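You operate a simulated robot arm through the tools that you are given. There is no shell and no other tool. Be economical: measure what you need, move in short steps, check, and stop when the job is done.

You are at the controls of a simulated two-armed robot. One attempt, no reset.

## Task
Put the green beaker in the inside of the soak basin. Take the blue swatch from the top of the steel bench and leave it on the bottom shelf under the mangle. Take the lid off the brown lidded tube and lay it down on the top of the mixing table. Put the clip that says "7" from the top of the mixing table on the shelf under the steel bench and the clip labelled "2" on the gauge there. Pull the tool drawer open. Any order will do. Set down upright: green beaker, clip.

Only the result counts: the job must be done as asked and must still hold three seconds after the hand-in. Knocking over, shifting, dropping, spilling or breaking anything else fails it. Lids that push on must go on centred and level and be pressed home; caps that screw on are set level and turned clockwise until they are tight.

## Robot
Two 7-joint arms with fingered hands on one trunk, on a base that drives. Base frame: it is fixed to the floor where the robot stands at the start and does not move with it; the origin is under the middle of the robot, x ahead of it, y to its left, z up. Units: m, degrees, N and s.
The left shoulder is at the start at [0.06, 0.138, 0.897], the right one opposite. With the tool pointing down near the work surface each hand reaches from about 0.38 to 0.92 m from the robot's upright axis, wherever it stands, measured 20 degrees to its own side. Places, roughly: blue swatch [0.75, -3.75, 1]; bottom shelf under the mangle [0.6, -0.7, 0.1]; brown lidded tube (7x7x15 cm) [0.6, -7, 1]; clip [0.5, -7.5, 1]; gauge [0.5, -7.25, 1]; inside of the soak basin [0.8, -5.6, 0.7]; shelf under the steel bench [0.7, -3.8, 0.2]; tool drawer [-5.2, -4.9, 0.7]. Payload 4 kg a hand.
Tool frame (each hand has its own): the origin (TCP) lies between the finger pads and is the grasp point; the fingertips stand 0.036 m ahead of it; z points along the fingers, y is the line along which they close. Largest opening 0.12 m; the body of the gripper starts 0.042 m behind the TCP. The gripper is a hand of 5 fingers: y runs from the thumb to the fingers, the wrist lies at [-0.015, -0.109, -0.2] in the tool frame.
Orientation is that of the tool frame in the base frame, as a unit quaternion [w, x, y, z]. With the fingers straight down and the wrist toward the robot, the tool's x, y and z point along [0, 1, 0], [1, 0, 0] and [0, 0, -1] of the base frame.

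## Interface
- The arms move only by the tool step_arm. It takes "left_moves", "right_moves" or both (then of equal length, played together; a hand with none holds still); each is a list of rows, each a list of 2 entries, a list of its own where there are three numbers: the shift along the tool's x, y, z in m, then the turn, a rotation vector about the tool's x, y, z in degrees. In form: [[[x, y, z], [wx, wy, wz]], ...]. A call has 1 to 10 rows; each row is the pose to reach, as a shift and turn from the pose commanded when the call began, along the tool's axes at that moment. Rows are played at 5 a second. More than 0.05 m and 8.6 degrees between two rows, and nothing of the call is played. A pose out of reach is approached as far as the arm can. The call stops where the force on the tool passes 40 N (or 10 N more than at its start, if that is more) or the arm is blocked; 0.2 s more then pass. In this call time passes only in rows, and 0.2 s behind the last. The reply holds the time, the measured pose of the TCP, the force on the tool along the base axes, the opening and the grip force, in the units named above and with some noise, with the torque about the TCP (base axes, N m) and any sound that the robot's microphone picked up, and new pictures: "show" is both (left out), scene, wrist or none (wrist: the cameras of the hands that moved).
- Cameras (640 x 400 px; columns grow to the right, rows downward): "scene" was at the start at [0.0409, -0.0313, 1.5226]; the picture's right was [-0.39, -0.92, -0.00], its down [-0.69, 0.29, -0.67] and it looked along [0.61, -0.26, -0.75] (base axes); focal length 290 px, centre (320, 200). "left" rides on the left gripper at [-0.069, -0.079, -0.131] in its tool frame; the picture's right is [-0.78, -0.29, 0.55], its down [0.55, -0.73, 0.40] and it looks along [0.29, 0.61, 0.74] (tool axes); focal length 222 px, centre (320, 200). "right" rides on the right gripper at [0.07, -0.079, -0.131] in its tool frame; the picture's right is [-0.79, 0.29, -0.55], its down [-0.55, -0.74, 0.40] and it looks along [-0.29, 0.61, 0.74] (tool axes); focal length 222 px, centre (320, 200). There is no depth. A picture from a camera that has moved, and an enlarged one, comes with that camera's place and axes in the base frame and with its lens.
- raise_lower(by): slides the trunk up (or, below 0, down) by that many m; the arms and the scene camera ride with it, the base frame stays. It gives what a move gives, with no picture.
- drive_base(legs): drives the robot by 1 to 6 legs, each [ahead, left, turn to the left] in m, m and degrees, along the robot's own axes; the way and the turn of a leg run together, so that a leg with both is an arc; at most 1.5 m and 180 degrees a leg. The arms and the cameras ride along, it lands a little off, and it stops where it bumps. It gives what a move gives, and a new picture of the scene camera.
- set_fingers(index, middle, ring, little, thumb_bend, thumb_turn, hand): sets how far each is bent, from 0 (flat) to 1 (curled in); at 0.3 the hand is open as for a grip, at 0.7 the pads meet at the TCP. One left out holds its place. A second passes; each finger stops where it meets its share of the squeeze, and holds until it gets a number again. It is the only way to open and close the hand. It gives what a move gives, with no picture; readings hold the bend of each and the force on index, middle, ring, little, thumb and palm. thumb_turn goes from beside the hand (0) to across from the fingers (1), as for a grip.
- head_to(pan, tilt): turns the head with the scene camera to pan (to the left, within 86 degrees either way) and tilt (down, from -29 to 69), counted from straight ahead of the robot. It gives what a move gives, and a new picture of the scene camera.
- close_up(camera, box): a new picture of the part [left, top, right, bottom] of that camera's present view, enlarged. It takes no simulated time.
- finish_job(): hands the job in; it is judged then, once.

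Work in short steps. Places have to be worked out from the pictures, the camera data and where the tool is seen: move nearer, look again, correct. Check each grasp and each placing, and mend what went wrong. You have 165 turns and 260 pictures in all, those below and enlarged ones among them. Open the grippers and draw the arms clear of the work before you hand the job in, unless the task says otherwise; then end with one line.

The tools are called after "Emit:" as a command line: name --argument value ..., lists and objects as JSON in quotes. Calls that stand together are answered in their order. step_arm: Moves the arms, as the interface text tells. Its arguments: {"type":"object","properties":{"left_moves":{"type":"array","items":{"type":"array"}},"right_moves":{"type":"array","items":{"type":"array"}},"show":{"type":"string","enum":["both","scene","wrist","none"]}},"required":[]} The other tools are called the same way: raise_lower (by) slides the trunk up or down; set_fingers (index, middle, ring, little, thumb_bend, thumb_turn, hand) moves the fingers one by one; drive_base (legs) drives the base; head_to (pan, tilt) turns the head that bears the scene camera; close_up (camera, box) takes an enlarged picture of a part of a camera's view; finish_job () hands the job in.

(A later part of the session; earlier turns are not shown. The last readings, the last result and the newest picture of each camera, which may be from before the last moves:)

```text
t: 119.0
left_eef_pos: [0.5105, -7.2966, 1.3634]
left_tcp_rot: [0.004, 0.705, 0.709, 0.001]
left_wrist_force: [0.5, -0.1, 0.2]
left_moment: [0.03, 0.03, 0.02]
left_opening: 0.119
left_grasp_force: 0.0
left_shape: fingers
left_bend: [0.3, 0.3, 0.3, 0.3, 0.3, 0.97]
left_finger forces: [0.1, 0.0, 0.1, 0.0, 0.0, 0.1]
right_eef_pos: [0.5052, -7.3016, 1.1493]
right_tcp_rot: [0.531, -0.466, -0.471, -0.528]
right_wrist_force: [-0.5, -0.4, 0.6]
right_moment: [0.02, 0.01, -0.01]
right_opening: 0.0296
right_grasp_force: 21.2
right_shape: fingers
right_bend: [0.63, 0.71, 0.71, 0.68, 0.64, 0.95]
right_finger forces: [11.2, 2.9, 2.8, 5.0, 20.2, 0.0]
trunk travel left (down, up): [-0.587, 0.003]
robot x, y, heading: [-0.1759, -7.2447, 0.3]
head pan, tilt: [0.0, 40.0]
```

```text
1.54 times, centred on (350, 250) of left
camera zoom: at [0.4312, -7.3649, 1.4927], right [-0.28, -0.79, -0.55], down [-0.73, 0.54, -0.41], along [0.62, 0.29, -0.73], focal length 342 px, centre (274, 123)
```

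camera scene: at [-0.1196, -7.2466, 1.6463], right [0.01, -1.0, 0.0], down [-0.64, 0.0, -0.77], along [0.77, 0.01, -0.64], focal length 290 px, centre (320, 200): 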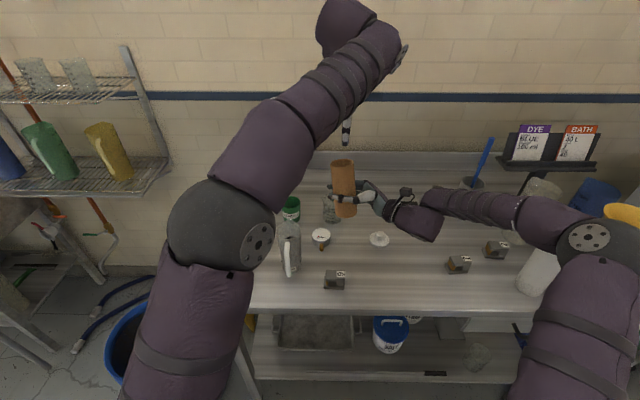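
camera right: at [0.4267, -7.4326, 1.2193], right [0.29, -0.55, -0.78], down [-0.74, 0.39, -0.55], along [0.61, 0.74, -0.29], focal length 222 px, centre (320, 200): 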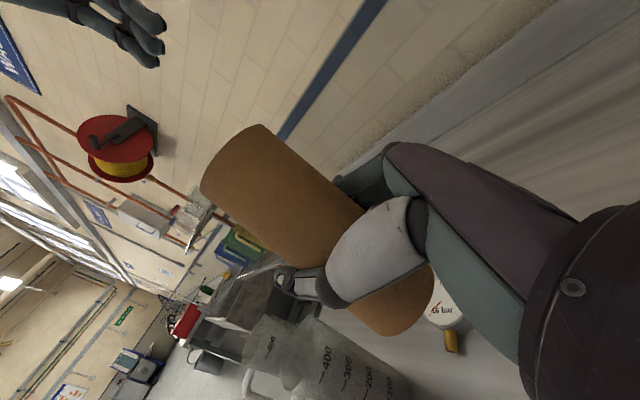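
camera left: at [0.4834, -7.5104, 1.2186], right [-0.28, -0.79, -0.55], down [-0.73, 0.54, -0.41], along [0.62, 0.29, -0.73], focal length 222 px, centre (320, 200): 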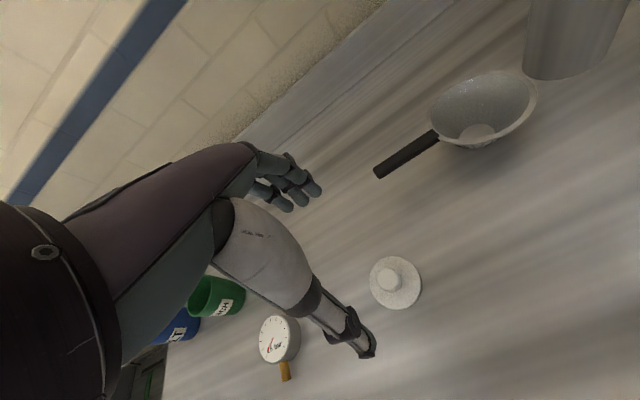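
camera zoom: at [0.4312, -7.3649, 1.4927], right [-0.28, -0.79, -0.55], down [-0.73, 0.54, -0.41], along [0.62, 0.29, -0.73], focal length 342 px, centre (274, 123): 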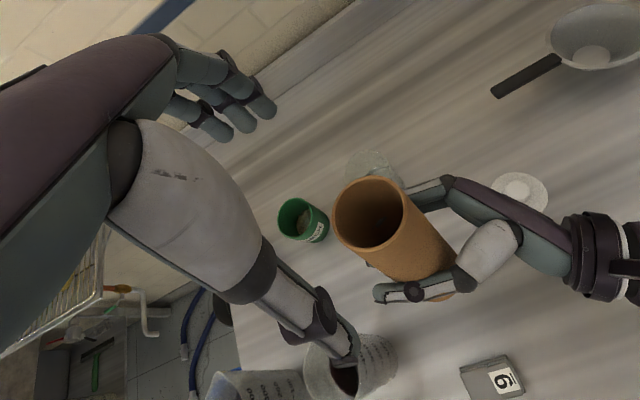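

Level now; rim at ≈ [0.516, -7.305, 1.24]. Lower the left hand over the rim.

Emit:
step_arm --left_moves '[[[-0.009, 0.004, 0.03], [0, 0, 0]], [[-0.009, 0.004, 0.06], [0, 0, 0]], [[-0.009, 0.004, 0.085], [0, 0, 0]], [[-0.009, 0.004, 0.1], [0, 0, 0]]]' --show "wrist"

Emit:
close_up --camera "scene" --box '[290, 140, 430, 240]'

```text
t: 120.0
left_eef_pos: [0.515, -7.3061, 1.2599]
left_tcp_rot: [0.005, 0.705, 0.709, 0.0]
left_wrist_force: [0.4, -0.6, 0.0]
left_moment: [0.02, 0.04, -0.01]
left_opening: 0.119
left_grasp_force: 0.0
left_shape: fingers
left_bend: [0.3, 0.3, 0.3, 0.3, 0.3, 0.97]
left_finger forces: [0.1, 0.0, 0.0, 0.0, 0.0, 0.0]
right_eef_pos: [0.5048, -7.3019, 1.1495]
right_tcp_rot: [0.532, -0.467, -0.47, -0.528]
right_wrist_force: [-0.1, -0.4, 0.4]
right_moment: [0.04, 0.06, 0.01]
right_opening: 0.0295
right_grasp_force: 20.9
right_shape: fingers
right_bend: [0.63, 0.71, 0.71, 0.68, 0.64, 0.95]
right_finger forces: [11.2, 2.9, 2.9, 5.0, 20.1, 0.0]
trunk travel left (down, up): [-0.587, 0.003]
robot x, y, heading: [-0.1728, -7.2456, 0.5]
head pan, tilt: [0.0, 40.0]
camera left: at [0.4353, -7.3754, 1.3902], right [-0.28, -0.79, -0.55], down [-0.73, 0.54, -0.41], along [0.62, 0.29, -0.73], focal length 222 px, centre (320, 200)
```

left: 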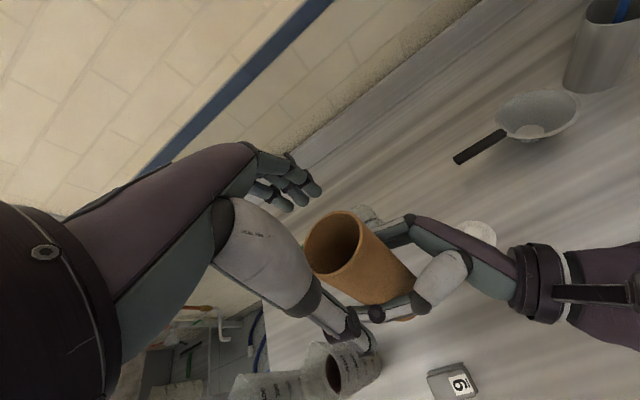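

```text
4.00 times, centred on (360, 190) of scene
camera zoom: at [-0.1199, -7.2469, 1.6463], right [0.01, -1.0, 0.0], down [-0.64, 0.0, -0.77], along [0.77, 0.01, -0.64], focal length 1161 px, centre (160, 240)
```

zoom: 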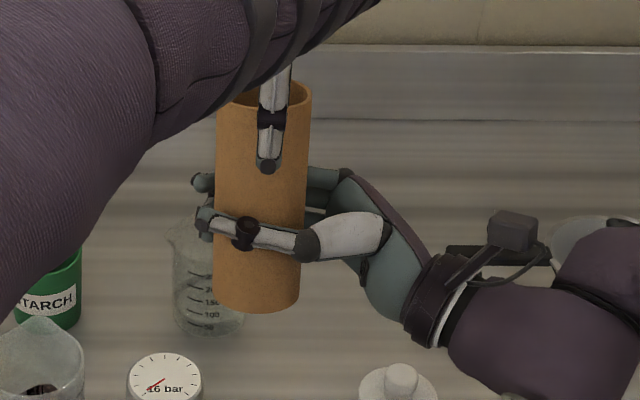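

Thumb clears the right hand. Close the left hand on the tube's upper wall.

Emit:
set_fingers --hand "left" --index 0.6 --middle 0.6 --ring 0.6 --little 0.6 --thumb_bend 0.6

Emit:
close_up --camera "left" --box '[200, 120, 500, 380]'

```text
t: 121.0
left_eef_pos: [0.5139, -7.3072, 1.2613]
left_tcp_rot: [0.004, 0.706, 0.708, 0.002]
left_wrist_force: [8.2, 0.8, 1.5]
left_moment: [0.06, -0.46, -0.07]
left_opening: 0.0543
left_grasp_force: 9.7
left_shape: fingers
left_bend: [0.52, 0.55, 0.6, 0.6, 0.55, 0.97]
left_finger forces: [7.4, 6.1, 0.1, 0.1, 6.7, 0.0]
right_eef_pos: [0.5048, -7.3015, 1.1483]
right_tcp_rot: [0.531, -0.467, -0.471, -0.527]
right_wrist_force: [-8.6, 0.0, -2.3]
right_moment: [0.03, -0.39, 0.01]
right_opening: 0.029
right_grasp_force: 21.7
right_shape: fingers
right_bend: [0.64, 0.71, 0.71, 0.68, 0.64, 0.96]
right_finger forces: [7.3, 3.0, 2.7, 5.9, 23.8, 0.1]
trunk travel left (down, up): [-0.587, 0.003]
robot x, y, heading: [-0.1767, -7.2495, 0.4]
head pan, tilt: [0.0, 40.0]
```

```text
1.54 times, centred on (350, 250) of left
camera zoom: at [0.4353, -7.3753, 1.3907], right [-0.28, -0.79, -0.55], down [-0.73, 0.54, -0.41], along [0.62, 0.29, -0.73], focal length 342 px, centre (274, 123)
```

zoom: 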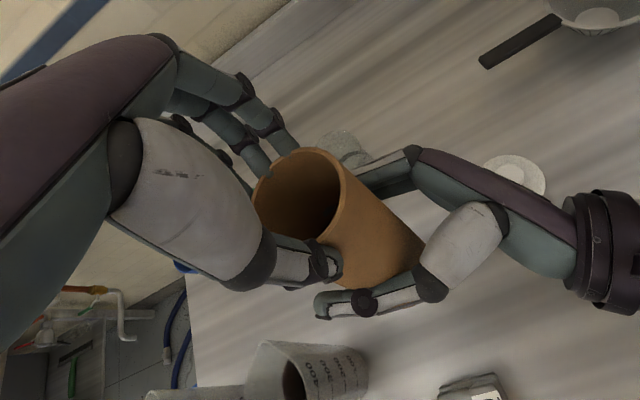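

The tube sits a few mm further than the hand's centre (8 N side force). I shift the left hand 4 mm forward and firm up.

Emit:
step_arm --left_moves '[[[0, 0.004, 0], [0, 0, 0]]]' --show "none"

Emit:
set_fingers --hand "left" --index 0.63 --middle 0.65 --ring 0.7 --little 0.7 --thumb_bend 0.64

```text
t: 121.4
left_eef_pos: [0.5198, -7.3078, 1.2599]
left_tcp_rot: [0.003, 0.705, 0.709, -0.001]
left_wrist_force: [2.6, 0.0, 3.2]
left_moment: [0.01, -0.05, -0.06]
left_opening: 0.055
left_grasp_force: 10.7
left_shape: fingers
left_bend: [0.54, 0.56, 0.6, 0.6, 0.55, 0.97]
left_finger forces: [6.2, 4.4, 0.1, 0.1, 9.3, 0.0]
right_eef_pos: [0.5051, -7.3022, 1.1484]
right_tcp_rot: [0.532, -0.468, -0.469, -0.528]
right_wrist_force: [-2.5, 0.0, -3.6]
right_moment: [0.02, -0.1, 0.08]
right_opening: 0.0287
right_grasp_force: 20.5
right_shape: fingers
right_bend: [0.64, 0.71, 0.71, 0.68, 0.65, 0.96]
right_finger forces: [10.1, 3.2, 2.6, 5.0, 19.8, 0.0]
trunk travel left (down, up): [-0.587, 0.003]
robot x, y, heading: [-0.1728, -7.2472, 0.4]
head pan, tilt: [0.0, 40.0]
```

```text
t: 122.4
left_eef_pos: [0.5198, -7.3076, 1.2603]
left_tcp_rot: [0.005, 0.705, 0.709, 0.001]
left_wrist_force: [5.5, 1.8, 2.4]
left_moment: [0.06, -0.22, -0.2]
left_opening: 0.0541
left_grasp_force: 15.3
left_shape: fingers
left_bend: [0.55, 0.58, 0.68, 0.7, 0.55, 0.97]
left_finger forces: [7.8, 7.7, 1.8, 0.0, 13.2, 0.0]
right_eef_pos: [0.5052, -7.3021, 1.1486]
right_tcp_rot: [0.531, -0.467, -0.47, -0.528]
right_wrist_force: [-5.0, -0.1, -2.7]
right_moment: [0.08, -0.31, 0.12]
right_opening: 0.0292
right_grasp_force: 20.4
right_shape: fingers
right_bend: [0.64, 0.71, 0.71, 0.68, 0.64, 0.96]
right_finger forces: [8.6, 2.9, 2.5, 5.6, 21.2, 0.1]
trunk travel left (down, up): [-0.587, 0.003]
robot x, y, heading: [-0.1743, -7.2463, 0.6]
head pan, tilt: [0.0, 40.0]
```

Left grips at 15 N. Now open the right hand and check.

Emit:
set_fingers --hand "right" --index 0.3 --middle 0.3 --ring 0.3 --little 0.3 --thumb_bend 0.3

Emit:
step_arm --right_moves '[[[0, 0, -0.04], [0, 0, 0]], [[0, 0, -0.08], [0, 0, 0]], [[0, 0, -0.12], [0, 0, 0]], [[0.02, -0.02, -0.16], [0, 0, 0]], [[0.04, -0.04, -0.2], [0, 0, 0]], [[0.06, -0.06, -0.24], [0, 0, 0]], [[0.08, -0.08, -0.28], [0, 0, 0]]]' --show "scene"

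```text
t: 123.4
left_eef_pos: [0.5202, -7.3073, 1.2599]
left_tcp_rot: [0.004, 0.705, 0.709, 0.001]
left_wrist_force: [0.6, 0.0, -0.6]
left_moment: [0.01, -0.01, -0.02]
left_opening: 0.0539
left_grasp_force: 14.4
left_shape: fingers
left_bend: [0.56, 0.59, 0.7, 0.7, 0.55, 0.96]
left_finger forces: [7.1, 6.8, 0.2, 0.0, 14.1, 0.0]
right_eef_pos: [0.504, -7.3019, 1.1479]
right_tcp_rot: [0.531, -0.467, -0.47, -0.528]
right_wrist_force: [-0.2, 0.4, -0.4]
right_moment: [0.0, -0.02, 0.02]
right_opening: 0.1186
right_grasp_force: 0.0
right_shape: fingers
right_bend: [0.3, 0.3, 0.3, 0.3, 0.3, 0.97]
right_finger forces: [0.0, 0.0, 0.1, 0.0, 0.1, 0.0]
trunk travel left (down, up): [-0.587, 0.003]
robot x, y, heading: [-0.1735, -7.2499, 0.3]
head pan, tilt: [0.0, 40.0]
```

```text
t: 125.0
left_eef_pos: [0.5195, -7.3071, 1.2603]
left_tcp_rot: [0.005, 0.706, 0.709, 0.001]
left_wrist_force: [-0.2, -1.3, -0.2]
left_moment: [-0.01, -0.02, 0.01]
left_opening: 0.054
left_grasp_force: 14.5
left_shape: fingers
left_bend: [0.56, 0.59, 0.7, 0.7, 0.55, 0.96]
left_finger forces: [7.0, 6.7, 0.2, 0.0, 14.1, 0.1]
right_eef_pos: [0.425, -7.5902, 1.1933]
right_tcp_rot: [0.532, -0.466, -0.471, -0.528]
right_wrist_force: [-0.5, -1.0, 0.2]
right_moment: [0.06, 0.03, 0.01]
right_opening: 0.1189
right_grasp_force: 0.1
right_shape: fingers
right_bend: [0.3, 0.3, 0.3, 0.3, 0.3, 0.97]
right_finger forces: [0.0, 0.0, 0.0, 0.0, 0.0, 0.1]
trunk travel left (down, up): [-0.587, 0.003]
robot x, y, heading: [-0.1747, -7.2447, 0.3]
head pan, tilt: [0.0, 40.0]
camera scene: at [-0.1206, -7.2476, 1.6463], right [0.01, -1.0, 0.0], down [-0.64, 0.0, -0.77], along [0.77, 0.01, -0.64], focal length 290 px, centre (320, 200)
```

scene: 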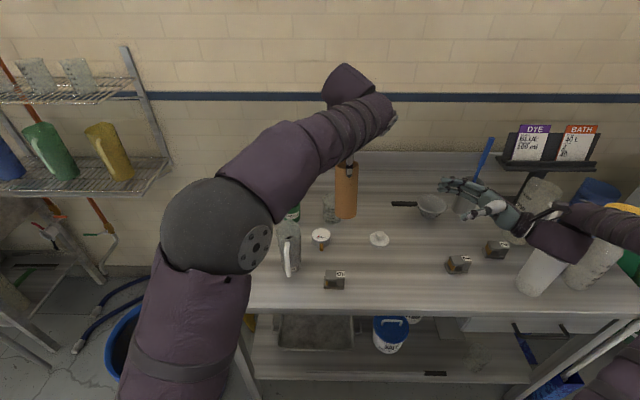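

The tube is in the left hand. Carry it back to its original place: forward, then left over the gap.

Emit:
step_arm --left_moves '[[[0.03, 0.025, -0.015], [0, 0, 0]], [[0.06, 0.05, -0.018], [0, 0, 0]], [[0.1, 0.053, -0.018], [0, 0, 0]], [[0.14, 0.053, -0.018], [0, 0, 0]], [[0.18, 0.053, -0.018], [0, 0, 0]], [[0.22, 0.053, -0.018], [0, 0, 0]], [[0.255, 0.053, -0.018], [0, 0, 0]], [[0.283, 0.053, -0.018], [0, 0, 0]]]'

```text
t: 126.8
left_eef_pos: [0.5696, -7.0229, 1.2796]
left_tcp_rot: [0.005, 0.706, 0.709, -0.001]
left_wrist_force: [0.8, -0.2, -0.1]
left_moment: [0.01, 0.01, -0.01]
left_opening: 0.054
left_grasp_force: 13.9
left_shape: fingers
left_bend: [0.56, 0.59, 0.7, 0.7, 0.55, 0.96]
left_finger forces: [7.0, 6.7, 0.3, 0.1, 14.0, 0.0]
right_eef_pos: [0.4264, -7.5902, 1.1941]
right_tcp_rot: [0.531, -0.467, -0.47, -0.528]
right_wrist_force: [0.0, 0.1, -0.4]
right_moment: [-0.01, 0.01, 0.02]
right_opening: 0.1189
right_grasp_force: 0.1
right_shape: fingers
right_bend: [0.3, 0.3, 0.3, 0.3, 0.3, 0.97]
right_finger forces: [0.0, 0.0, 0.0, 0.0, 0.1, 0.1]
trunk travel left (down, up): [-0.587, 0.003]
robot x, y, heading: [-0.1721, -7.2458, 0.3]
head pan, tilt: [0.0, 40.0]
camera scene: at [-0.12, -7.2463, 1.6463], right [0.01, -1.0, 0.0], down [-0.64, -0.01, -0.77], along [0.77, 0.01, -0.64], focal length 290 px, centre (320, 200)
camera left: at [0.4903, -7.0908, 1.4097], right [-0.28, -0.79, -0.54], down [-0.74, 0.54, -0.41], along [0.62, 0.29, -0.73], focal length 222 px, centre (320, 200)
```

scene: 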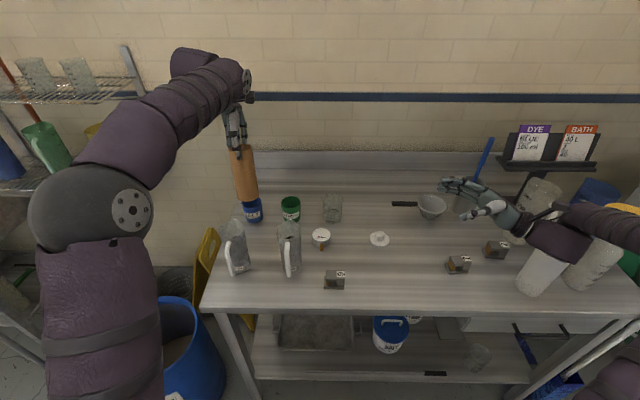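
left: 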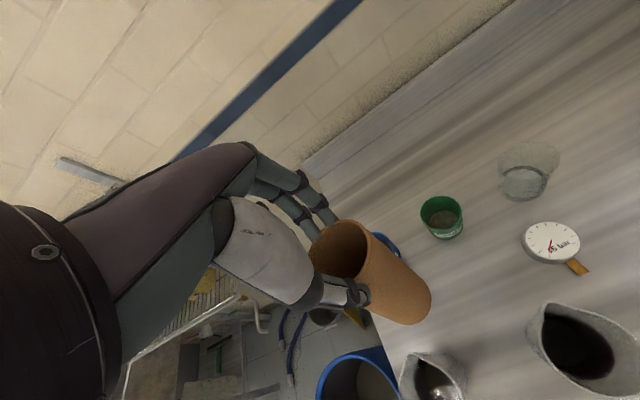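

Over the original spot and upright. Lower it.

Emit:
step_arm --left_moves '[[[0, 0, 0.035], [0, 0, 0]], [[0, 0, 0.07], [0, 0, 0]], [[0, 0, 0.105], [0, 0, 0]], [[0, 0, 0.14], [0, 0, 0]], [[0, 0, 0.165], [0, 0, 0]]]'

Emit:
close_up --camera "scene" --box '[200, 130, 340, 290]'

```text
t: 128.0
left_eef_pos: [0.5718, -7.0258, 1.1117]
left_tcp_rot: [0.005, 0.705, 0.709, 0.001]
left_wrist_force: [-0.6, -0.8, -2.4]
left_moment: [-0.05, 0.0, 0.01]
left_opening: 0.0537
left_grasp_force: 13.7
left_shape: fingers
left_bend: [0.56, 0.59, 0.7, 0.7, 0.55, 0.96]
left_finger forces: [7.0, 6.8, 0.2, 0.0, 13.8, 0.0]
right_eef_pos: [0.4261, -7.5902, 1.194]
right_tcp_rot: [0.532, -0.466, -0.47, -0.527]
right_wrist_force: [-0.6, 0.5, 0.5]
right_moment: [0.0, 0.0, -0.01]
right_opening: 0.1189
right_grasp_force: 0.1
right_shape: fingers
right_bend: [0.3, 0.3, 0.3, 0.3, 0.3, 0.97]
right_finger forces: [0.0, 0.0, 0.0, 0.0, 0.0, 0.0]
trunk travel left (down, up): [-0.587, 0.003]
robot x, y, heading: [-0.1725, -7.2453, 0.3]
head pan, tilt: [0.0, 40.0]
camera scene: at [-0.1197, -7.2468, 1.6463], right [0.01, -1.0, 0.0], down [-0.64, 0.0, -0.77], along [0.77, 0.01, -0.64], focal length 290 px, centre (320, 200)
camera left: at [0.4923, -7.0939, 1.2426], right [-0.28, -0.79, -0.55], down [-0.74, 0.54, -0.41], along [0.62, 0.29, -0.73], focal length 222 px, centre (320, 200)
```

scene: 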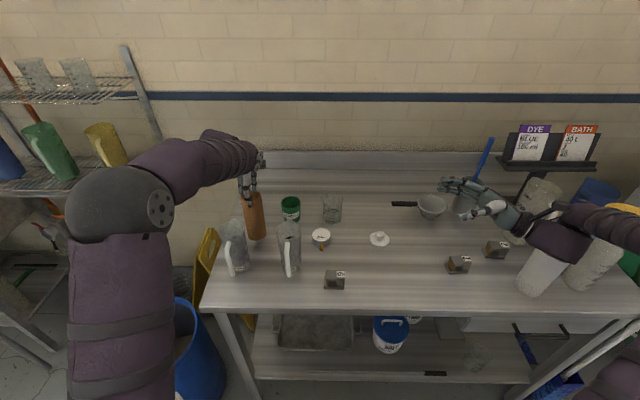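
left: 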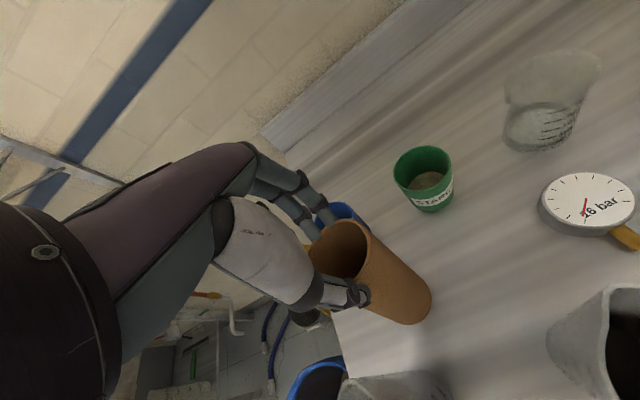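

```text
2.50 times, centred on (270, 210) of scene
camera zoom: at [-0.1197, -7.2468, 1.6463], right [0.01, -1.0, 0.0], down [-0.64, 0.0, -0.77], along [0.77, 0.01, -0.64], focal length 726 px, centre (445, 175)
```

zoom: 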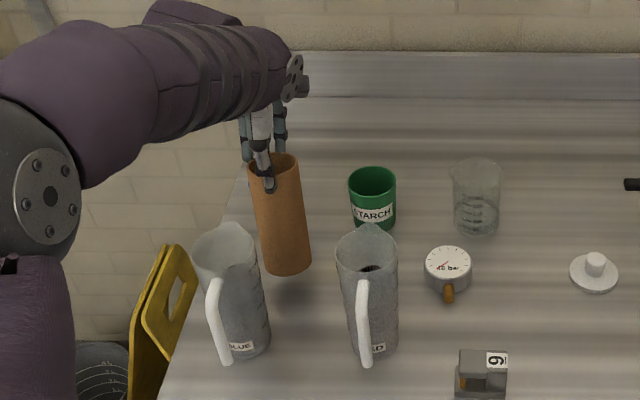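

About 4 cm above the table still. Lower finely to contact.

Emit:
step_arm --left_moves '[[[0, 0, 0.015], [0, 0, 0]], [[0, 0, 0.026], [0, 0, 0]], [[0, 0, 0.033], [0, 0, 0]], [[0, 0, 0.039], [0, 0, 0]], [[0, 0, 0.044], [0, 0, 0]], [[0, 0, 0.048], [0, 0, 0]]]' --show "none"

Emit:
close_up --camera "scene" --box '[200, 130, 340, 290]'

```text
t: 129.4
left_eef_pos: [0.5708, -7.0276, 1.0658]
left_tcp_rot: [0.004, 0.705, 0.709, 0.0]
left_wrist_force: [-1.8, -0.5, 6.9]
left_moment: [-0.06, 0.17, 0.02]
left_opening: 0.0483
left_grasp_force: 11.6
left_shape: fingers
left_bend: [0.58, 0.62, 0.7, 0.7, 0.57, 0.96]
left_finger forces: [5.5, 4.8, 0.4, 0.1, 12.3, 0.0]
right_eef_pos: [0.4243, -7.5911, 1.1944]
right_tcp_rot: [0.532, -0.467, -0.47, -0.528]
right_wrist_force: [0.1, -0.3, 0.6]
right_moment: [-0.05, -0.01, -0.01]
right_opening: 0.1192
right_grasp_force: 0.0
right_shape: fingers
right_bend: [0.3, 0.3, 0.3, 0.3, 0.3, 0.97]
right_finger forces: [0.1, 0.0, 0.1, 0.0, 0.1, 0.0]
trunk travel left (down, up): [-0.587, 0.003]
robot x, y, heading: [-0.1736, -7.2442, 0.4]
head pan, tilt: [0.0, 40.0]
```

```text
2.50 times, centred on (270, 210) of scene
camera zoom: at [-0.1215, -7.2473, 1.6463], right [0.01, -1.0, 0.0], down [-0.64, 0.0, -0.77], along [0.77, 0.01, -0.64], focal length 726 px, centre (445, 175)
```

zoom: 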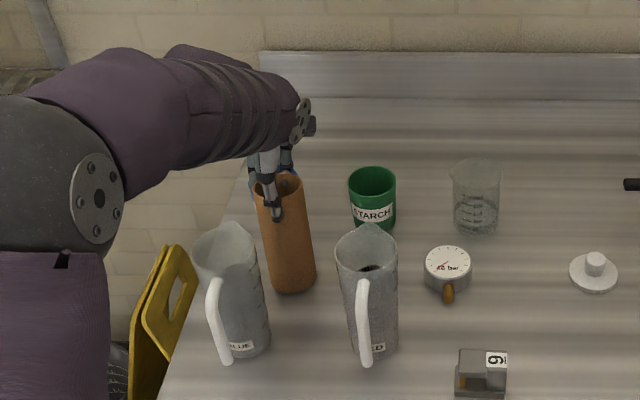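

Standing on the table. Open in steps.

Emit:
set_fingers --hand "left" --index 0.5 --middle 0.5 --ring 0.5 --little 0.5 --thumb_bend 0.48

Emit:
set_fingers --hand "left" --index 0.3 --middle 0.3 --ring 0.3 --little 0.3 --thumb_bend 0.3

Emit:
close_up --camera "left" --box '[200, 120, 500, 380]'

```text
t: 130.4
left_eef_pos: [0.5709, -7.0263, 1.0652]
left_tcp_rot: [0.004, 0.706, 0.709, 0.0]
left_wrist_force: [-0.9, 0.7, -0.1]
left_moment: [0.0, 0.0, -0.02]
left_opening: 0.0626
left_grasp_force: 0.1
left_shape: fingers
left_bend: [0.5, 0.5, 0.5, 0.5, 0.48, 0.97]
left_finger forces: [0.0, 0.1, 0.0, 0.0, 0.1, 0.0]
right_eef_pos: [0.4255, -7.5901, 1.1948]
right_tcp_rot: [0.532, -0.467, -0.47, -0.528]
right_wrist_force: [0.5, -0.4, -0.2]
right_moment: [0.03, 0.03, -0.01]
right_opening: 0.1189
right_grasp_force: 0.1
right_shape: fingers
right_bend: [0.3, 0.3, 0.3, 0.3, 0.3, 0.97]
right_finger forces: [0.0, 0.0, 0.0, 0.0, 0.0, 0.0]
trunk travel left (down, up): [-0.587, 0.003]
robot x, y, heading: [-0.1774, -7.2476, 0.2]
head pan, tilt: [0.0, 40.0]
```

```text
t: 131.4
left_eef_pos: [0.5696, -7.026, 1.0647]
left_tcp_rot: [0.004, 0.705, 0.709, 0.001]
left_wrist_force: [-0.2, -0.4, 0.5]
left_moment: [0.02, 0.03, -0.03]
left_opening: 0.1189
left_grasp_force: 0.1
left_shape: fingers
left_bend: [0.3, 0.3, 0.3, 0.3, 0.3, 0.97]
left_finger forces: [0.0, 0.1, 0.2, 0.1, 0.0, 0.0]
right_eef_pos: [0.4259, -7.5897, 1.1942]
right_tcp_rot: [0.532, -0.467, -0.47, -0.527]
right_wrist_force: [-0.1, 0.0, -0.6]
right_moment: [-0.02, -0.01, -0.01]
right_opening: 0.1188
right_grasp_force: 0.0
right_shape: fingers
right_bend: [0.3, 0.3, 0.3, 0.3, 0.3, 0.97]
right_finger forces: [0.0, 0.0, 0.0, 0.0, 0.0, 0.0]
trunk travel left (down, up): [-0.587, 0.003]
robot x, y, heading: [-0.1734, -7.2465, 0.3]
head pan, tilt: [0.0, 40.0]
```

```text
1.54 times, centred on (350, 250) of left
camera zoom: at [0.4916, -7.0951, 1.1956], right [-0.28, -0.79, -0.55], down [-0.73, 0.54, -0.41], along [0.62, 0.29, -0.73], focal length 342 px, centre (274, 123)
```

zoom: 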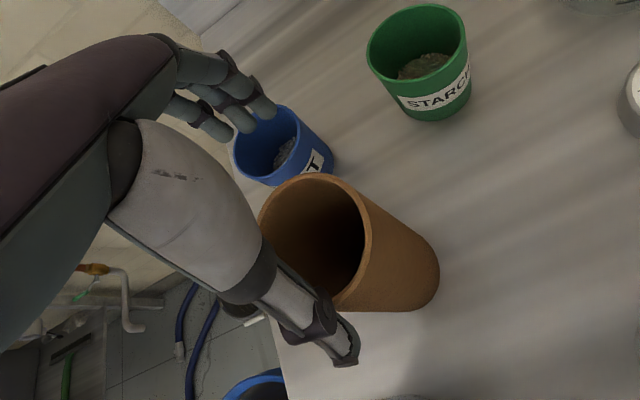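

Tube restored, standing. Raise the left hand and park it.

Emit:
step_arm --left_moves '[[[0, 0, -0.04], [0, 0, 0]], [[0, 0, -0.085], [0, 0, 0]], [[0, 0, -0.13], [0, 0, 0]], [[0, -0.005, -0.175], [0, 0, 0]], [[0, -0.02, -0.215], [0, 0, 0]], [[0, -0.06, -0.235], [0, 0, 0]], [[0, -0.1, -0.24], [0, 0, 0]], [[0, -0.145, -0.24], [0, 0, 0]], [[0, -0.19, -0.24], [0, 0, 0]], [[0.03, -0.22, -0.24], [0, 0, 0]]]' --show "scene"

Emit:
close_up --camera "scene" --box '[420, 180, 640, 310]'

```text
t: 133.6
left_eef_pos: [0.3477, -6.9922, 1.3045]
left_tcp_rot: [0.004, 0.705, 0.709, 0.001]
left_wrist_force: [0.7, 0.4, 0.2]
left_moment: [-0.03, 0.0, -0.01]
left_opening: 0.1188
left_grasp_force: 0.0
left_shape: fingers
left_bend: [0.3, 0.3, 0.3, 0.3, 0.3, 0.97]
left_finger forces: [0.0, 0.1, 0.0, 0.0, 0.0, 0.1]
right_eef_pos: [0.4254, -7.5892, 1.1953]
right_tcp_rot: [0.531, -0.467, -0.471, -0.527]
right_wrist_force: [-0.4, 0.1, 0.2]
right_moment: [-0.02, 0.01, 0.0]
right_opening: 0.1188
right_grasp_force: 0.1
right_shape: fingers
right_bend: [0.3, 0.3, 0.3, 0.3, 0.3, 0.97]
right_finger forces: [0.0, 0.0, 0.0, 0.0, 0.0, 0.0]
trunk travel left (down, up): [-0.587, 0.003]
robot x, y, heading: [-0.1725, -7.2468, -0.2]
head pan, tilt: [0.0, 40.0]
camera scene: at [-0.1215, -7.2457, 1.6464], right [0.01, -1.0, 0.0], down [-0.64, -0.01, -0.77], along [0.77, 0.01, -0.64], focal length 290 px, centre (320, 200)
```

scene: 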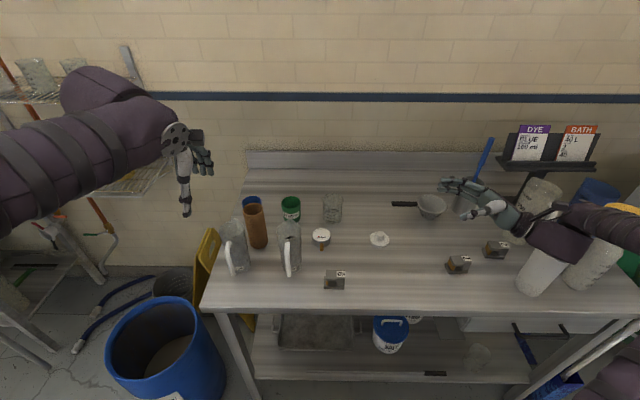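

```text
2.91 times, centred on (530, 245) of scene
camera zoom: at [-0.1215, -7.2457, 1.6464], right [0.01, -1.0, 0.0], down [-0.64, -0.01, -0.77], along [0.77, 0.01, -0.64], focal length 845 px, centre (-291, 69)
```

zoom: 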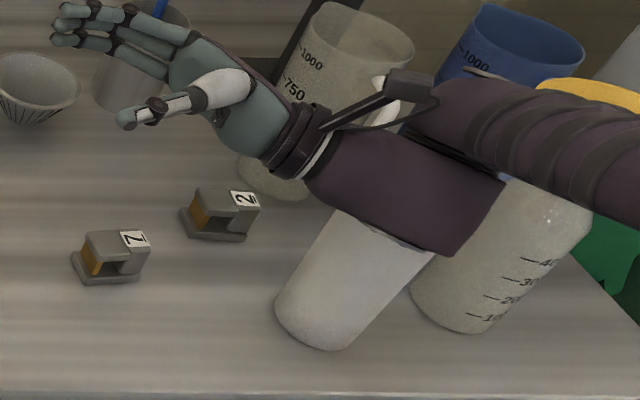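

Everything stands well. Clip "7" (≈ [0.463,-7.674], about 6×4.5 cm) will be taken by the right hand from above. I turn the right hand back to pointing down over it.

Emit:
step_arm --right_moves '[[[0.01, 0.003, -0.009], [0, -8.5, 0]], [[0.015, 0.006, -0.018], [0, -17, 0]], [[0.02, 0.009, -0.027], [0, -25.5, 0]], [[0.025, 0.012, -0.036], [0, -34, 0]], [[0.025, 0.015, -0.045], [0, -42.5, 0]], [[0.025, 0.018, -0.054], [0, -51, 0]], [[0.025, 0.021, -0.063], [0, -59.5, 0]], [[0.025, 0.024, -0.072], [0, -68, 0]], [[0.025, 0.027, -0.08], [0, -76.5, 0]], [[0.025, 0.03, -0.086], [0, -85, 0]]]' --show "none"

Emit:
step_arm --right_moves '[[[0, 0.003, 0.02], [0, -7, 0]], [[0, 0.003, 0.05], [0, -7, 0]]]'

```text
t: 135.8
left_eef_pos: [0.3483, -6.9928, 1.3038]
left_tcp_rot: [0.004, 0.706, 0.708, 0.002]
left_wrist_force: [-0.3, -0.4, 0.5]
left_moment: [-0.05, 0.0, 0.0]
left_opening: 0.1191
left_grasp_force: 0.1
left_shape: fingers
left_bend: [0.3, 0.3, 0.3, 0.3, 0.3, 0.97]
left_finger forces: [0.0, 0.1, 0.1, 0.1, 0.0, 0.1]
right_eef_pos: [0.4566, -7.68, 1.208]
right_tcp_rot: [-0.073, 0.7, 0.706, 0.072]
right_wrist_force: [0.3, -0.3, -0.5]
right_moment: [-0.02, 0.0, -0.01]
right_opening: 0.1188
right_grasp_force: 0.1
right_shape: fingers
right_bend: [0.3, 0.3, 0.3, 0.3, 0.3, 0.97]
right_finger forces: [0.0, 0.0, 0.0, 0.0, 0.0, 0.0]
trunk travel left (down, up): [-0.587, 0.003]
robot x, y, heading: [-0.1745, -7.2492, 0.4]
head pan, tilt: [0.0, 40.0]
```

```text
t: 136.4
left_eef_pos: [0.3492, -6.9943, 1.3031]
left_tcp_rot: [0.005, 0.706, 0.709, 0.001]
left_wrist_force: [1.0, -0.6, 0.4]
left_moment: [0.02, 0.04, 0.0]
left_opening: 0.1189
left_grasp_force: 0.0
left_shape: fingers
left_bend: [0.3, 0.3, 0.3, 0.3, 0.3, 0.97]
left_finger forces: [0.0, 0.0, 0.1, 0.0, 0.0, 0.0]
right_eef_pos: [0.4613, -7.6685, 1.1573]
right_tcp_rot: [-0.03, 0.704, 0.709, 0.031]
right_wrist_force: [-0.4, -0.5, 0.1]
right_moment: [-0.01, -0.01, -0.03]
right_opening: 0.1189
right_grasp_force: 0.1
right_shape: fingers
right_bend: [0.3, 0.3, 0.3, 0.3, 0.3, 0.97]
right_finger forces: [0.1, 0.0, 0.0, 0.0, 0.1, 0.0]
trunk travel left (down, up): [-0.587, 0.003]
robot x, y, heading: [-0.1764, -7.2475, 0.4]
head pan, tilt: [0.0, 40.0]
camera scene: at [-0.1196, -7.248, 1.6463], right [0.01, -1.0, 0.0], down [-0.64, 0.0, -0.77], along [0.77, 0.01, -0.64], focal length 290 px, centre (320, 200)
camera right: at [0.3822, -7.6121, 1.2957], right [0.3, -0.83, 0.48], down [-0.73, -0.52, -0.44], along [0.61, -0.22, -0.76], focal length 222 px, centre (320, 200)
```

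scene: 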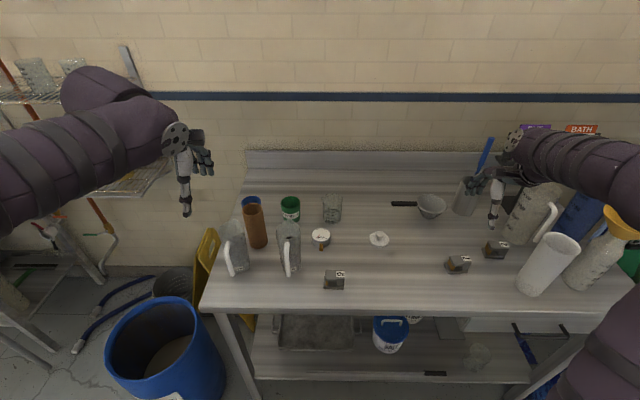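
right: 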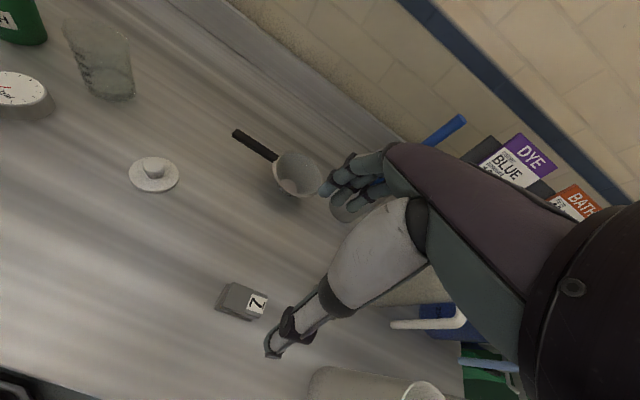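

Level the hand (5° left over) and lower to z ≈ 1.06 for a closer look.

Emit:
step_arm --right_moves '[[[-0.002, -0.003, 0.03], [0, -5, 0]], [[-0.006, -0.006, 0.065], [0, -5, 0]], [[-0.009, -0.006, 0.095], [0, -5, 0]]]' --show "wrist"

Emit:
close_up --camera "right" --box '[160, 200, 360, 390]'

```text
t: 137.2
left_eef_pos: [0.3493, -6.9951, 1.3035]
left_tcp_rot: [0.004, 0.706, 0.709, 0.001]
left_wrist_force: [0.2, -0.3, 0.3]
left_moment: [-0.01, 0.0, 0.02]
left_opening: 0.1191
left_grasp_force: 0.1
left_shape: fingers
left_bend: [0.3, 0.3, 0.3, 0.3, 0.3, 0.97]
left_finger forces: [0.0, 0.0, 0.1, 0.0, 0.0, 0.0]
right_eef_pos: [0.4556, -7.6706, 1.0625]
right_tcp_rot: [0.0, 0.704, 0.71, -0.001]
right_wrist_force: [0.0, 0.1, 0.7]
right_moment: [0.02, 0.0, 0.02]
right_opening: 0.1189
right_grasp_force: 0.1
right_shape: fingers
right_bend: [0.3, 0.3, 0.3, 0.3, 0.3, 0.97]
right_finger forces: [0.1, 0.0, 0.0, 0.1, 0.0, 0.1]
trunk travel left (down, up): [-0.587, 0.003]
robot x, y, heading: [-0.1718, -7.2449, 0.3]
head pan, tilt: [0.0, 40.0]
camera right: at [0.3756, -7.6009, 1.1951], right [0.3, -0.78, 0.55], down [-0.73, -0.56, -0.4], along [0.61, -0.28, -0.74], focal length 222 px, centre (320, 200)
```

right: 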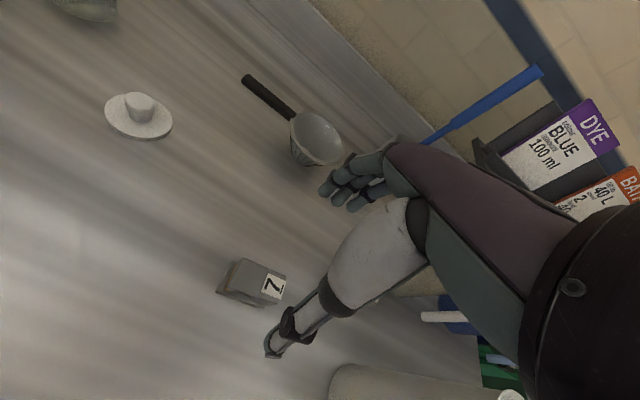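

```text
2.11 times, centred on (260, 295) of right
camera zoom: at [0.3756, -7.6009, 1.1951], right [0.3, -0.78, 0.55], down [-0.73, -0.56, -0.4], along [0.61, -0.28, -0.74], focal length 468 px, centre (446, 0)
```

zoom: 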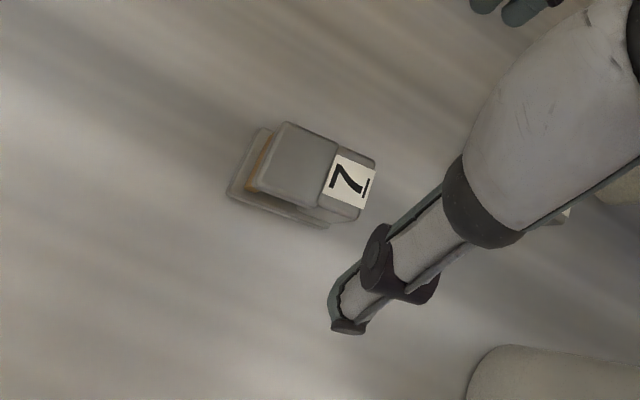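

By the closer wrist view clip "7" is at ≈ [0.442, -7.667]. I centre and descend to z ≈ 0.95.

Emit:
step_arm --right_moves '[[[0.003, -0.012, 0.03], [0, 0, 0]], [[0.003, -0.012, 0.06], [0, 0, 0]], [[0.003, -0.012, 0.085], [0, 0, 0]], [[0.003, -0.012, 0.1], [0, 0, 0]], [[0.003, -0.012, 0.11], [0, 0, 0]]]' --show "wrist"

Emit:
close_up --camera "scene" --box '[410, 200, 560, 300]'

```text
t: 138.4
left_eef_pos: [0.3487, -6.9947, 1.3037]
left_tcp_rot: [0.004, 0.705, 0.709, 0.0]
left_wrist_force: [-0.7, 0.2, 1.0]
left_moment: [-0.01, -0.01, 0.03]
left_opening: 0.1189
left_grasp_force: 0.0
left_shape: fingers
left_bend: [0.3, 0.3, 0.3, 0.3, 0.3, 0.97]
left_finger forces: [0.1, 0.1, 0.0, 0.0, 0.1, 0.0]
right_eef_pos: [0.4429, -7.6679, 0.9496]
right_tcp_rot: [0.001, 0.705, 0.71, 0.001]
right_wrist_force: [0.1, 0.5, -0.1]
right_moment: [0.08, 0.01, 0.0]
right_opening: 0.1189
right_grasp_force: 0.0
right_shape: fingers
right_bend: [0.3, 0.3, 0.3, 0.3, 0.3, 0.97]
right_finger forces: [0.1, 0.0, 0.0, 0.1, 0.0, 0.0]
trunk travel left (down, up): [-0.587, 0.003]
robot x, y, heading: [-0.1711, -7.2483, 0.5]
head pan, tilt: [0.0, 40.0]
camera right: at [0.3632, -7.5986, 1.0821], right [0.3, -0.78, 0.55], down [-0.73, -0.55, -0.4], along [0.61, -0.28, -0.74], focal length 222 px, centre (320, 200)
```

right: 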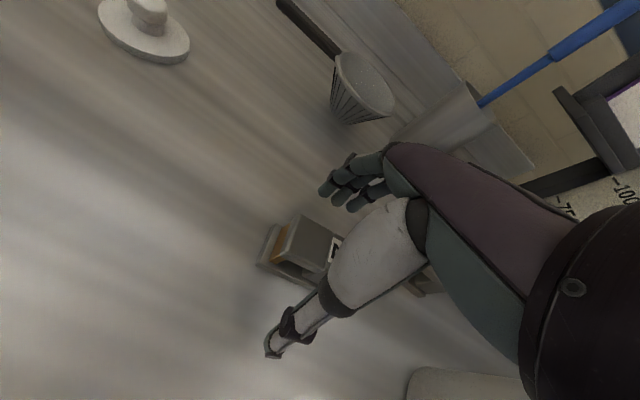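

```text
4.00 times, centred on (485, 250) of scene
camera zoom: at [-0.12, -7.2471, 1.6463], right [0.01, -1.0, 0.0], down [-0.64, 0.0, -0.77], along [0.77, 0.01, -0.64], focal length 1161 px, centre (-340, 0)
```

zoom: 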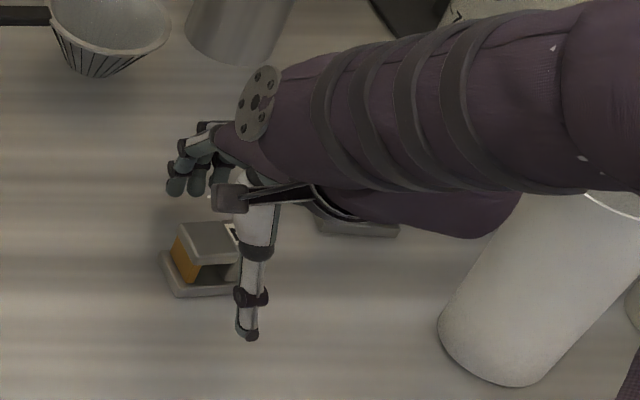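

Clip is within the hand. Lower slightly and close.

Emit:
step_arm --right_moves '[[[0.004, 0, 0.006], [0, 0, 0]]]' --show "none"

Emit:
set_fingers --hand "right" --index 0.62 --middle 0.62 --ring 0.62 --little 0.62 --thumb_bend 0.62

Emit:
close_up --camera "right" --box '[160, 140, 440, 380]'

Emit:
close_up --camera "scene" --box '[410, 200, 560, 300]'

```text
t: 138.8
left_eef_pos: [0.3482, -6.9944, 1.304]
left_tcp_rot: [0.004, 0.705, 0.709, 0.001]
left_wrist_force: [-0.3, -0.1, 0.1]
left_moment: [0.0, 0.0, -0.01]
left_opening: 0.119
left_grasp_force: 0.0
left_shape: fingers
left_bend: [0.3, 0.3, 0.3, 0.3, 0.3, 0.97]
left_finger forces: [0.1, 0.0, 0.0, 0.0, 0.0, 0.1]
right_eef_pos: [0.4435, -7.6622, 0.9445]
right_tcp_rot: [0.001, 0.704, 0.71, 0.0]
right_wrist_force: [0.8, -0.4, 0.3]
right_moment: [0.0, -0.01, 0.02]
right_opening: 0.1192
right_grasp_force: 0.1
right_shape: fingers
right_bend: [0.3, 0.3, 0.3, 0.3, 0.3, 0.97]
right_finger forces: [0.1, 0.0, 0.0, 0.0, 0.0, 0.0]
trunk travel left (down, up): [-0.587, 0.003]
robot x, y, heading: [-0.1727, -7.2459, 0.2]
head pan, tilt: [0.0, 40.0]
```

```text
t: 139.8
left_eef_pos: [0.3474, -6.9943, 1.3036]
left_tcp_rot: [0.005, 0.705, 0.709, 0.001]
left_wrist_force: [-0.1, 0.3, 0.7]
left_moment: [0.0, -0.01, -0.03]
left_opening: 0.119
left_grasp_force: 0.0
left_shape: fingers
left_bend: [0.3, 0.3, 0.3, 0.3, 0.3, 0.97]
left_finger forces: [0.0, 0.0, 0.0, 0.0, 0.1, 0.0]
right_eef_pos: [0.4437, -7.6632, 0.9449]
right_tcp_rot: [0.0, 0.705, 0.71, 0.0]
right_wrist_force: [0.1, -0.2, -0.1]
right_moment: [-0.01, -0.03, 0.01]
right_opening: 0.034
right_grasp_force: 4.0
right_shape: fingers
right_bend: [0.6, 0.6, 0.62, 0.62, 0.59, 0.97]
right_finger forces: [2.1, 2.1, 0.3, 0.0, 3.9, 0.0]
trunk travel left (down, up): [-0.587, 0.003]
robot x, y, heading: [-0.1771, -7.2451, 0.3]
head pan, tilt: [0.0, 40.0]
```

```text
1.67 times, centred on (300, 260) of right
camera zoom: at [0.363, -7.5938, 1.0774], right [0.3, -0.78, 0.55], down [-0.73, -0.56, -0.4], along [0.61, -0.28, -0.74], focal length 370 px, centre (353, 100)
```

zoom: 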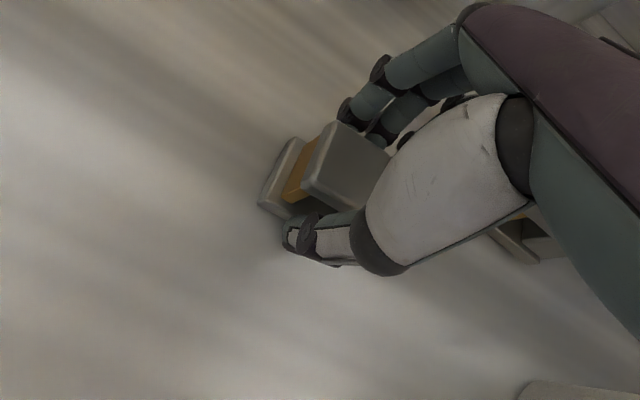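

```text
4.00 times, centred on (485, 250) of scene
camera zoom: at [-0.1201, -7.2469, 1.6463], right [0.01, -1.0, 0.0], down [-0.64, 0.0, -0.77], along [0.77, 0.01, -0.64], focal length 1161 px, centre (-340, 0)
```

zoom: 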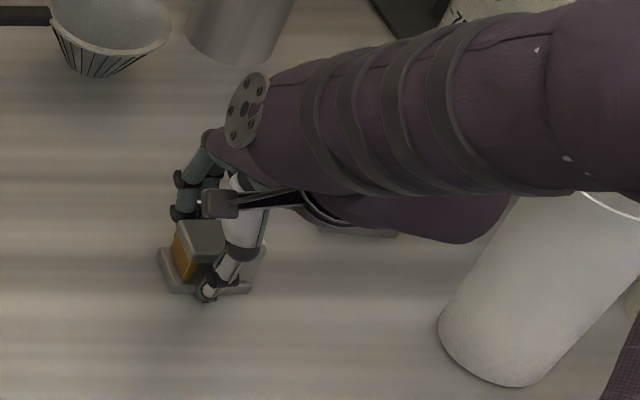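

Contact on both sides of the clip body. Tighten and lift.

Emit:
set_fingers --hand "right" --index 0.68 --middle 0.68 --ring 0.68 --little 0.66 --thumb_bend 0.68

Emit:
step_arm --right_moves '[[[0, 0, -0.02], [0, 0, 0]], [[0, 0, -0.06], [0, 0, 0]], [[0, 0, -0.1], [0, 0, 0]], [[0, 0, -0.145], [0, 0, 0]], [[0, 0, -0.19], [0, 0, 0]], [[0, 0, -0.23], [0, 0, 0]]]'

```text
t: 140.8
left_eef_pos: [0.3476, -6.9938, 1.3028]
left_tcp_rot: [0.005, 0.706, 0.709, 0.002]
left_wrist_force: [-0.1, -0.8, 0.5]
left_moment: [0.0, 0.02, 0.02]
left_opening: 0.119
left_grasp_force: 0.0
left_shape: fingers
left_bend: [0.3, 0.3, 0.3, 0.3, 0.3, 0.97]
left_finger forces: [0.0, 0.0, 0.0, 0.1, 0.0, 0.1]
right_eef_pos: [0.4421, -7.6619, 0.9469]
right_tcp_rot: [0.0, 0.705, 0.709, 0.0]
right_wrist_force: [0.3, -1.2, 1.3]
right_moment: [-0.02, -0.01, 0.01]
right_opening: 0.032
right_grasp_force: 11.6
right_shape: fingers
right_bend: [0.63, 0.64, 0.67, 0.66, 0.61, 0.96]
right_finger forces: [5.5, 4.3, 1.2, 0.1, 10.7, 0.0]
trunk travel left (down, up): [-0.587, 0.003]
robot x, y, heading: [-0.1739, -7.2483, 0.4]
head pan, tilt: [0.0, 40.0]
```

```text
t: 142.2
left_eef_pos: [0.3493, -6.9935, 1.3027]
left_tcp_rot: [0.005, 0.705, 0.709, 0.002]
left_wrist_force: [-1.0, 0.0, 0.8]
left_moment: [-0.02, 0.0, -0.02]
left_opening: 0.1189
left_grasp_force: 0.0
left_shape: fingers
left_bend: [0.3, 0.3, 0.3, 0.3, 0.3, 0.97]
left_finger forces: [0.0, 0.0, 0.0, 0.1, 0.0, 0.0]
right_eef_pos: [0.4453, -7.6625, 1.1786]
right_tcp_rot: [-0.001, 0.705, 0.71, -0.001]
right_wrist_force: [0.0, 0.5, -2.2]
right_moment: [-0.03, -0.01, 0.02]
right_opening: 0.0159
right_grasp_force: 6.6
right_shape: fingers
right_bend: [0.67, 0.65, 0.67, 0.66, 0.64, 0.96]
right_finger forces: [0.7, 4.0, 1.0, 0.1, 6.3, 0.0]
trunk travel left (down, up): [-0.587, 0.003]
robot x, y, heading: [-0.1706, -7.2474, 0.4]
head pan, tilt: [0.0, 40.0]
camera scene: at [-0.1206, -7.2468, 1.6463], right [0.01, -1.0, 0.0], down [-0.64, 0.0, -0.77], along [0.77, 0.01, -0.64], focal length 290 px, centre (320, 200)
camera right: at [0.3661, -7.593, 1.3107], right [0.3, -0.78, 0.55], down [-0.73, -0.55, -0.4], along [0.61, -0.28, -0.74], focal length 222 px, centre (320, 200)
```

scene: 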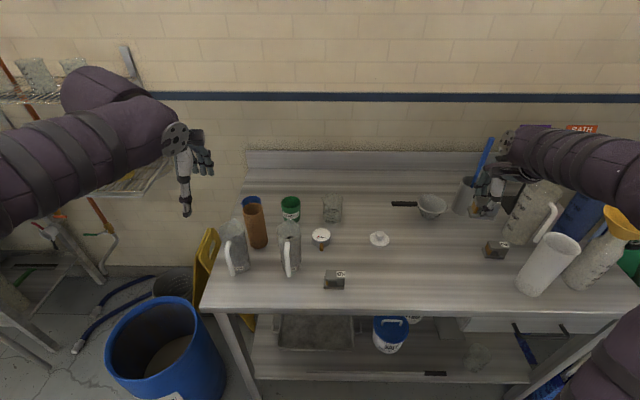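
right: 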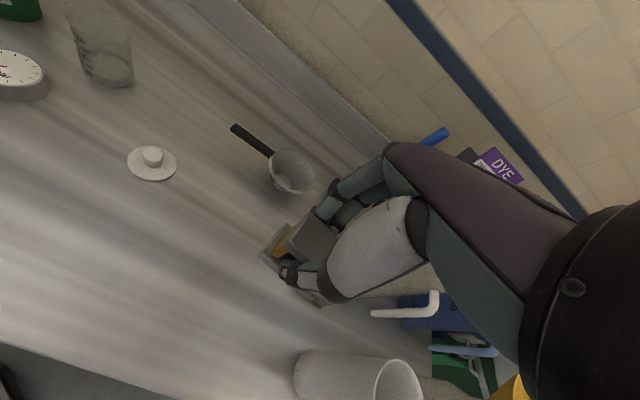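

Lifted, but the hold looks weaker. I look closely.

Emit:
close_up --camera "right" --box '[200, 160, 420, 330]'

Emit:
close_up --camera "scene" --box '[440, 150, 560, 240]'

```text
2.35 times, centred on (310, 245) of right
camera zoom: at [0.3661, -7.593, 1.3107], right [0.3, -0.78, 0.55], down [-0.73, -0.55, -0.4], along [0.61, -0.28, -0.74], focal length 523 px, centre (344, 94)
```

zoom: 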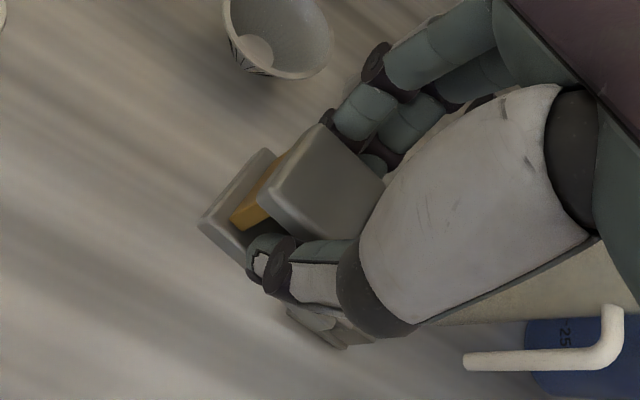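

```text
4.44 times, centred on (500, 195) of scene
camera zoom: at [-0.1206, -7.2468, 1.6463], right [0.01, -1.0, 0.0], down [-0.64, 0.0, -0.77], along [0.77, 0.01, -0.64], focal length 1290 px, centre (-480, 222)
```

zoom: 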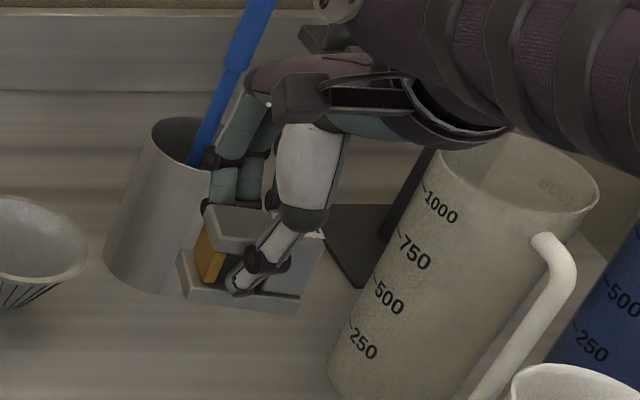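

The thumb tip sits in the clip's gap under its top bar with the fingers behind — a caged hold. I tighten a little.

Emit:
set_fingers --hand "right" --index 0.72 --middle 0.73 --ring 0.73 --little 0.7 --thumb_bend 0.68

Emit:
close_up --camera "scene" --box '[440, 150, 560, 240]'

```text
t: 143.2
left_eef_pos: [0.3491, -6.9939, 1.3037]
left_tcp_rot: [0.004, 0.705, 0.709, 0.001]
left_wrist_force: [-0.1, 0.4, -0.1]
left_moment: [0.01, -0.01, 0.01]
left_opening: 0.1189
left_grasp_force: 0.0
left_shape: fingers
left_bend: [0.3, 0.3, 0.3, 0.3, 0.3, 0.97]
left_finger forces: [0.0, 0.0, 0.1, 0.0, 0.0, 0.1]
right_eef_pos: [0.4469, -7.6623, 1.1779]
right_tcp_rot: [0.0, 0.704, 0.71, 0.0]
right_wrist_force: [-0.5, 0.8, -2.6]
right_moment: [-0.02, 0.0, 0.03]
right_opening: 0.0137
right_grasp_force: 13.8
right_shape: fingers
right_bend: [0.72, 0.67, 0.72, 0.7, 0.64, 0.95]
right_finger forces: [2.8, 6.8, 3.0, 0.0, 14.7, 0.0]
trunk travel left (down, up): [-0.587, 0.003]
robot x, y, heading: [-0.172, -7.2485, 0.3]
head pan, tilt: [0.0, 40.0]
```

```text
4.44 times, centred on (500, 195) of scene
camera zoom: at [-0.1199, -7.2471, 1.6463], right [0.01, -1.0, 0.0], down [-0.64, 0.0, -0.77], along [0.77, 0.01, -0.64], focal length 1290 px, centre (-480, 222)
```

zoom: 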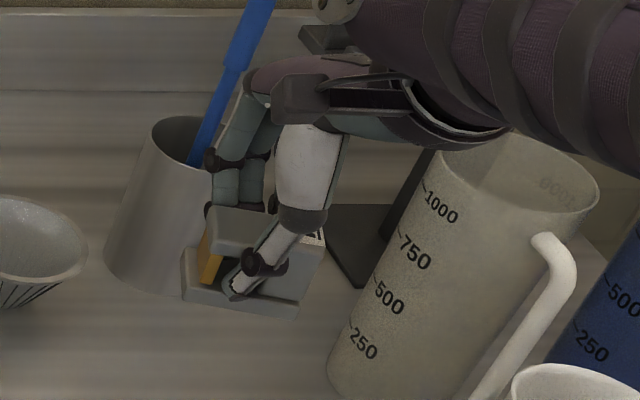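

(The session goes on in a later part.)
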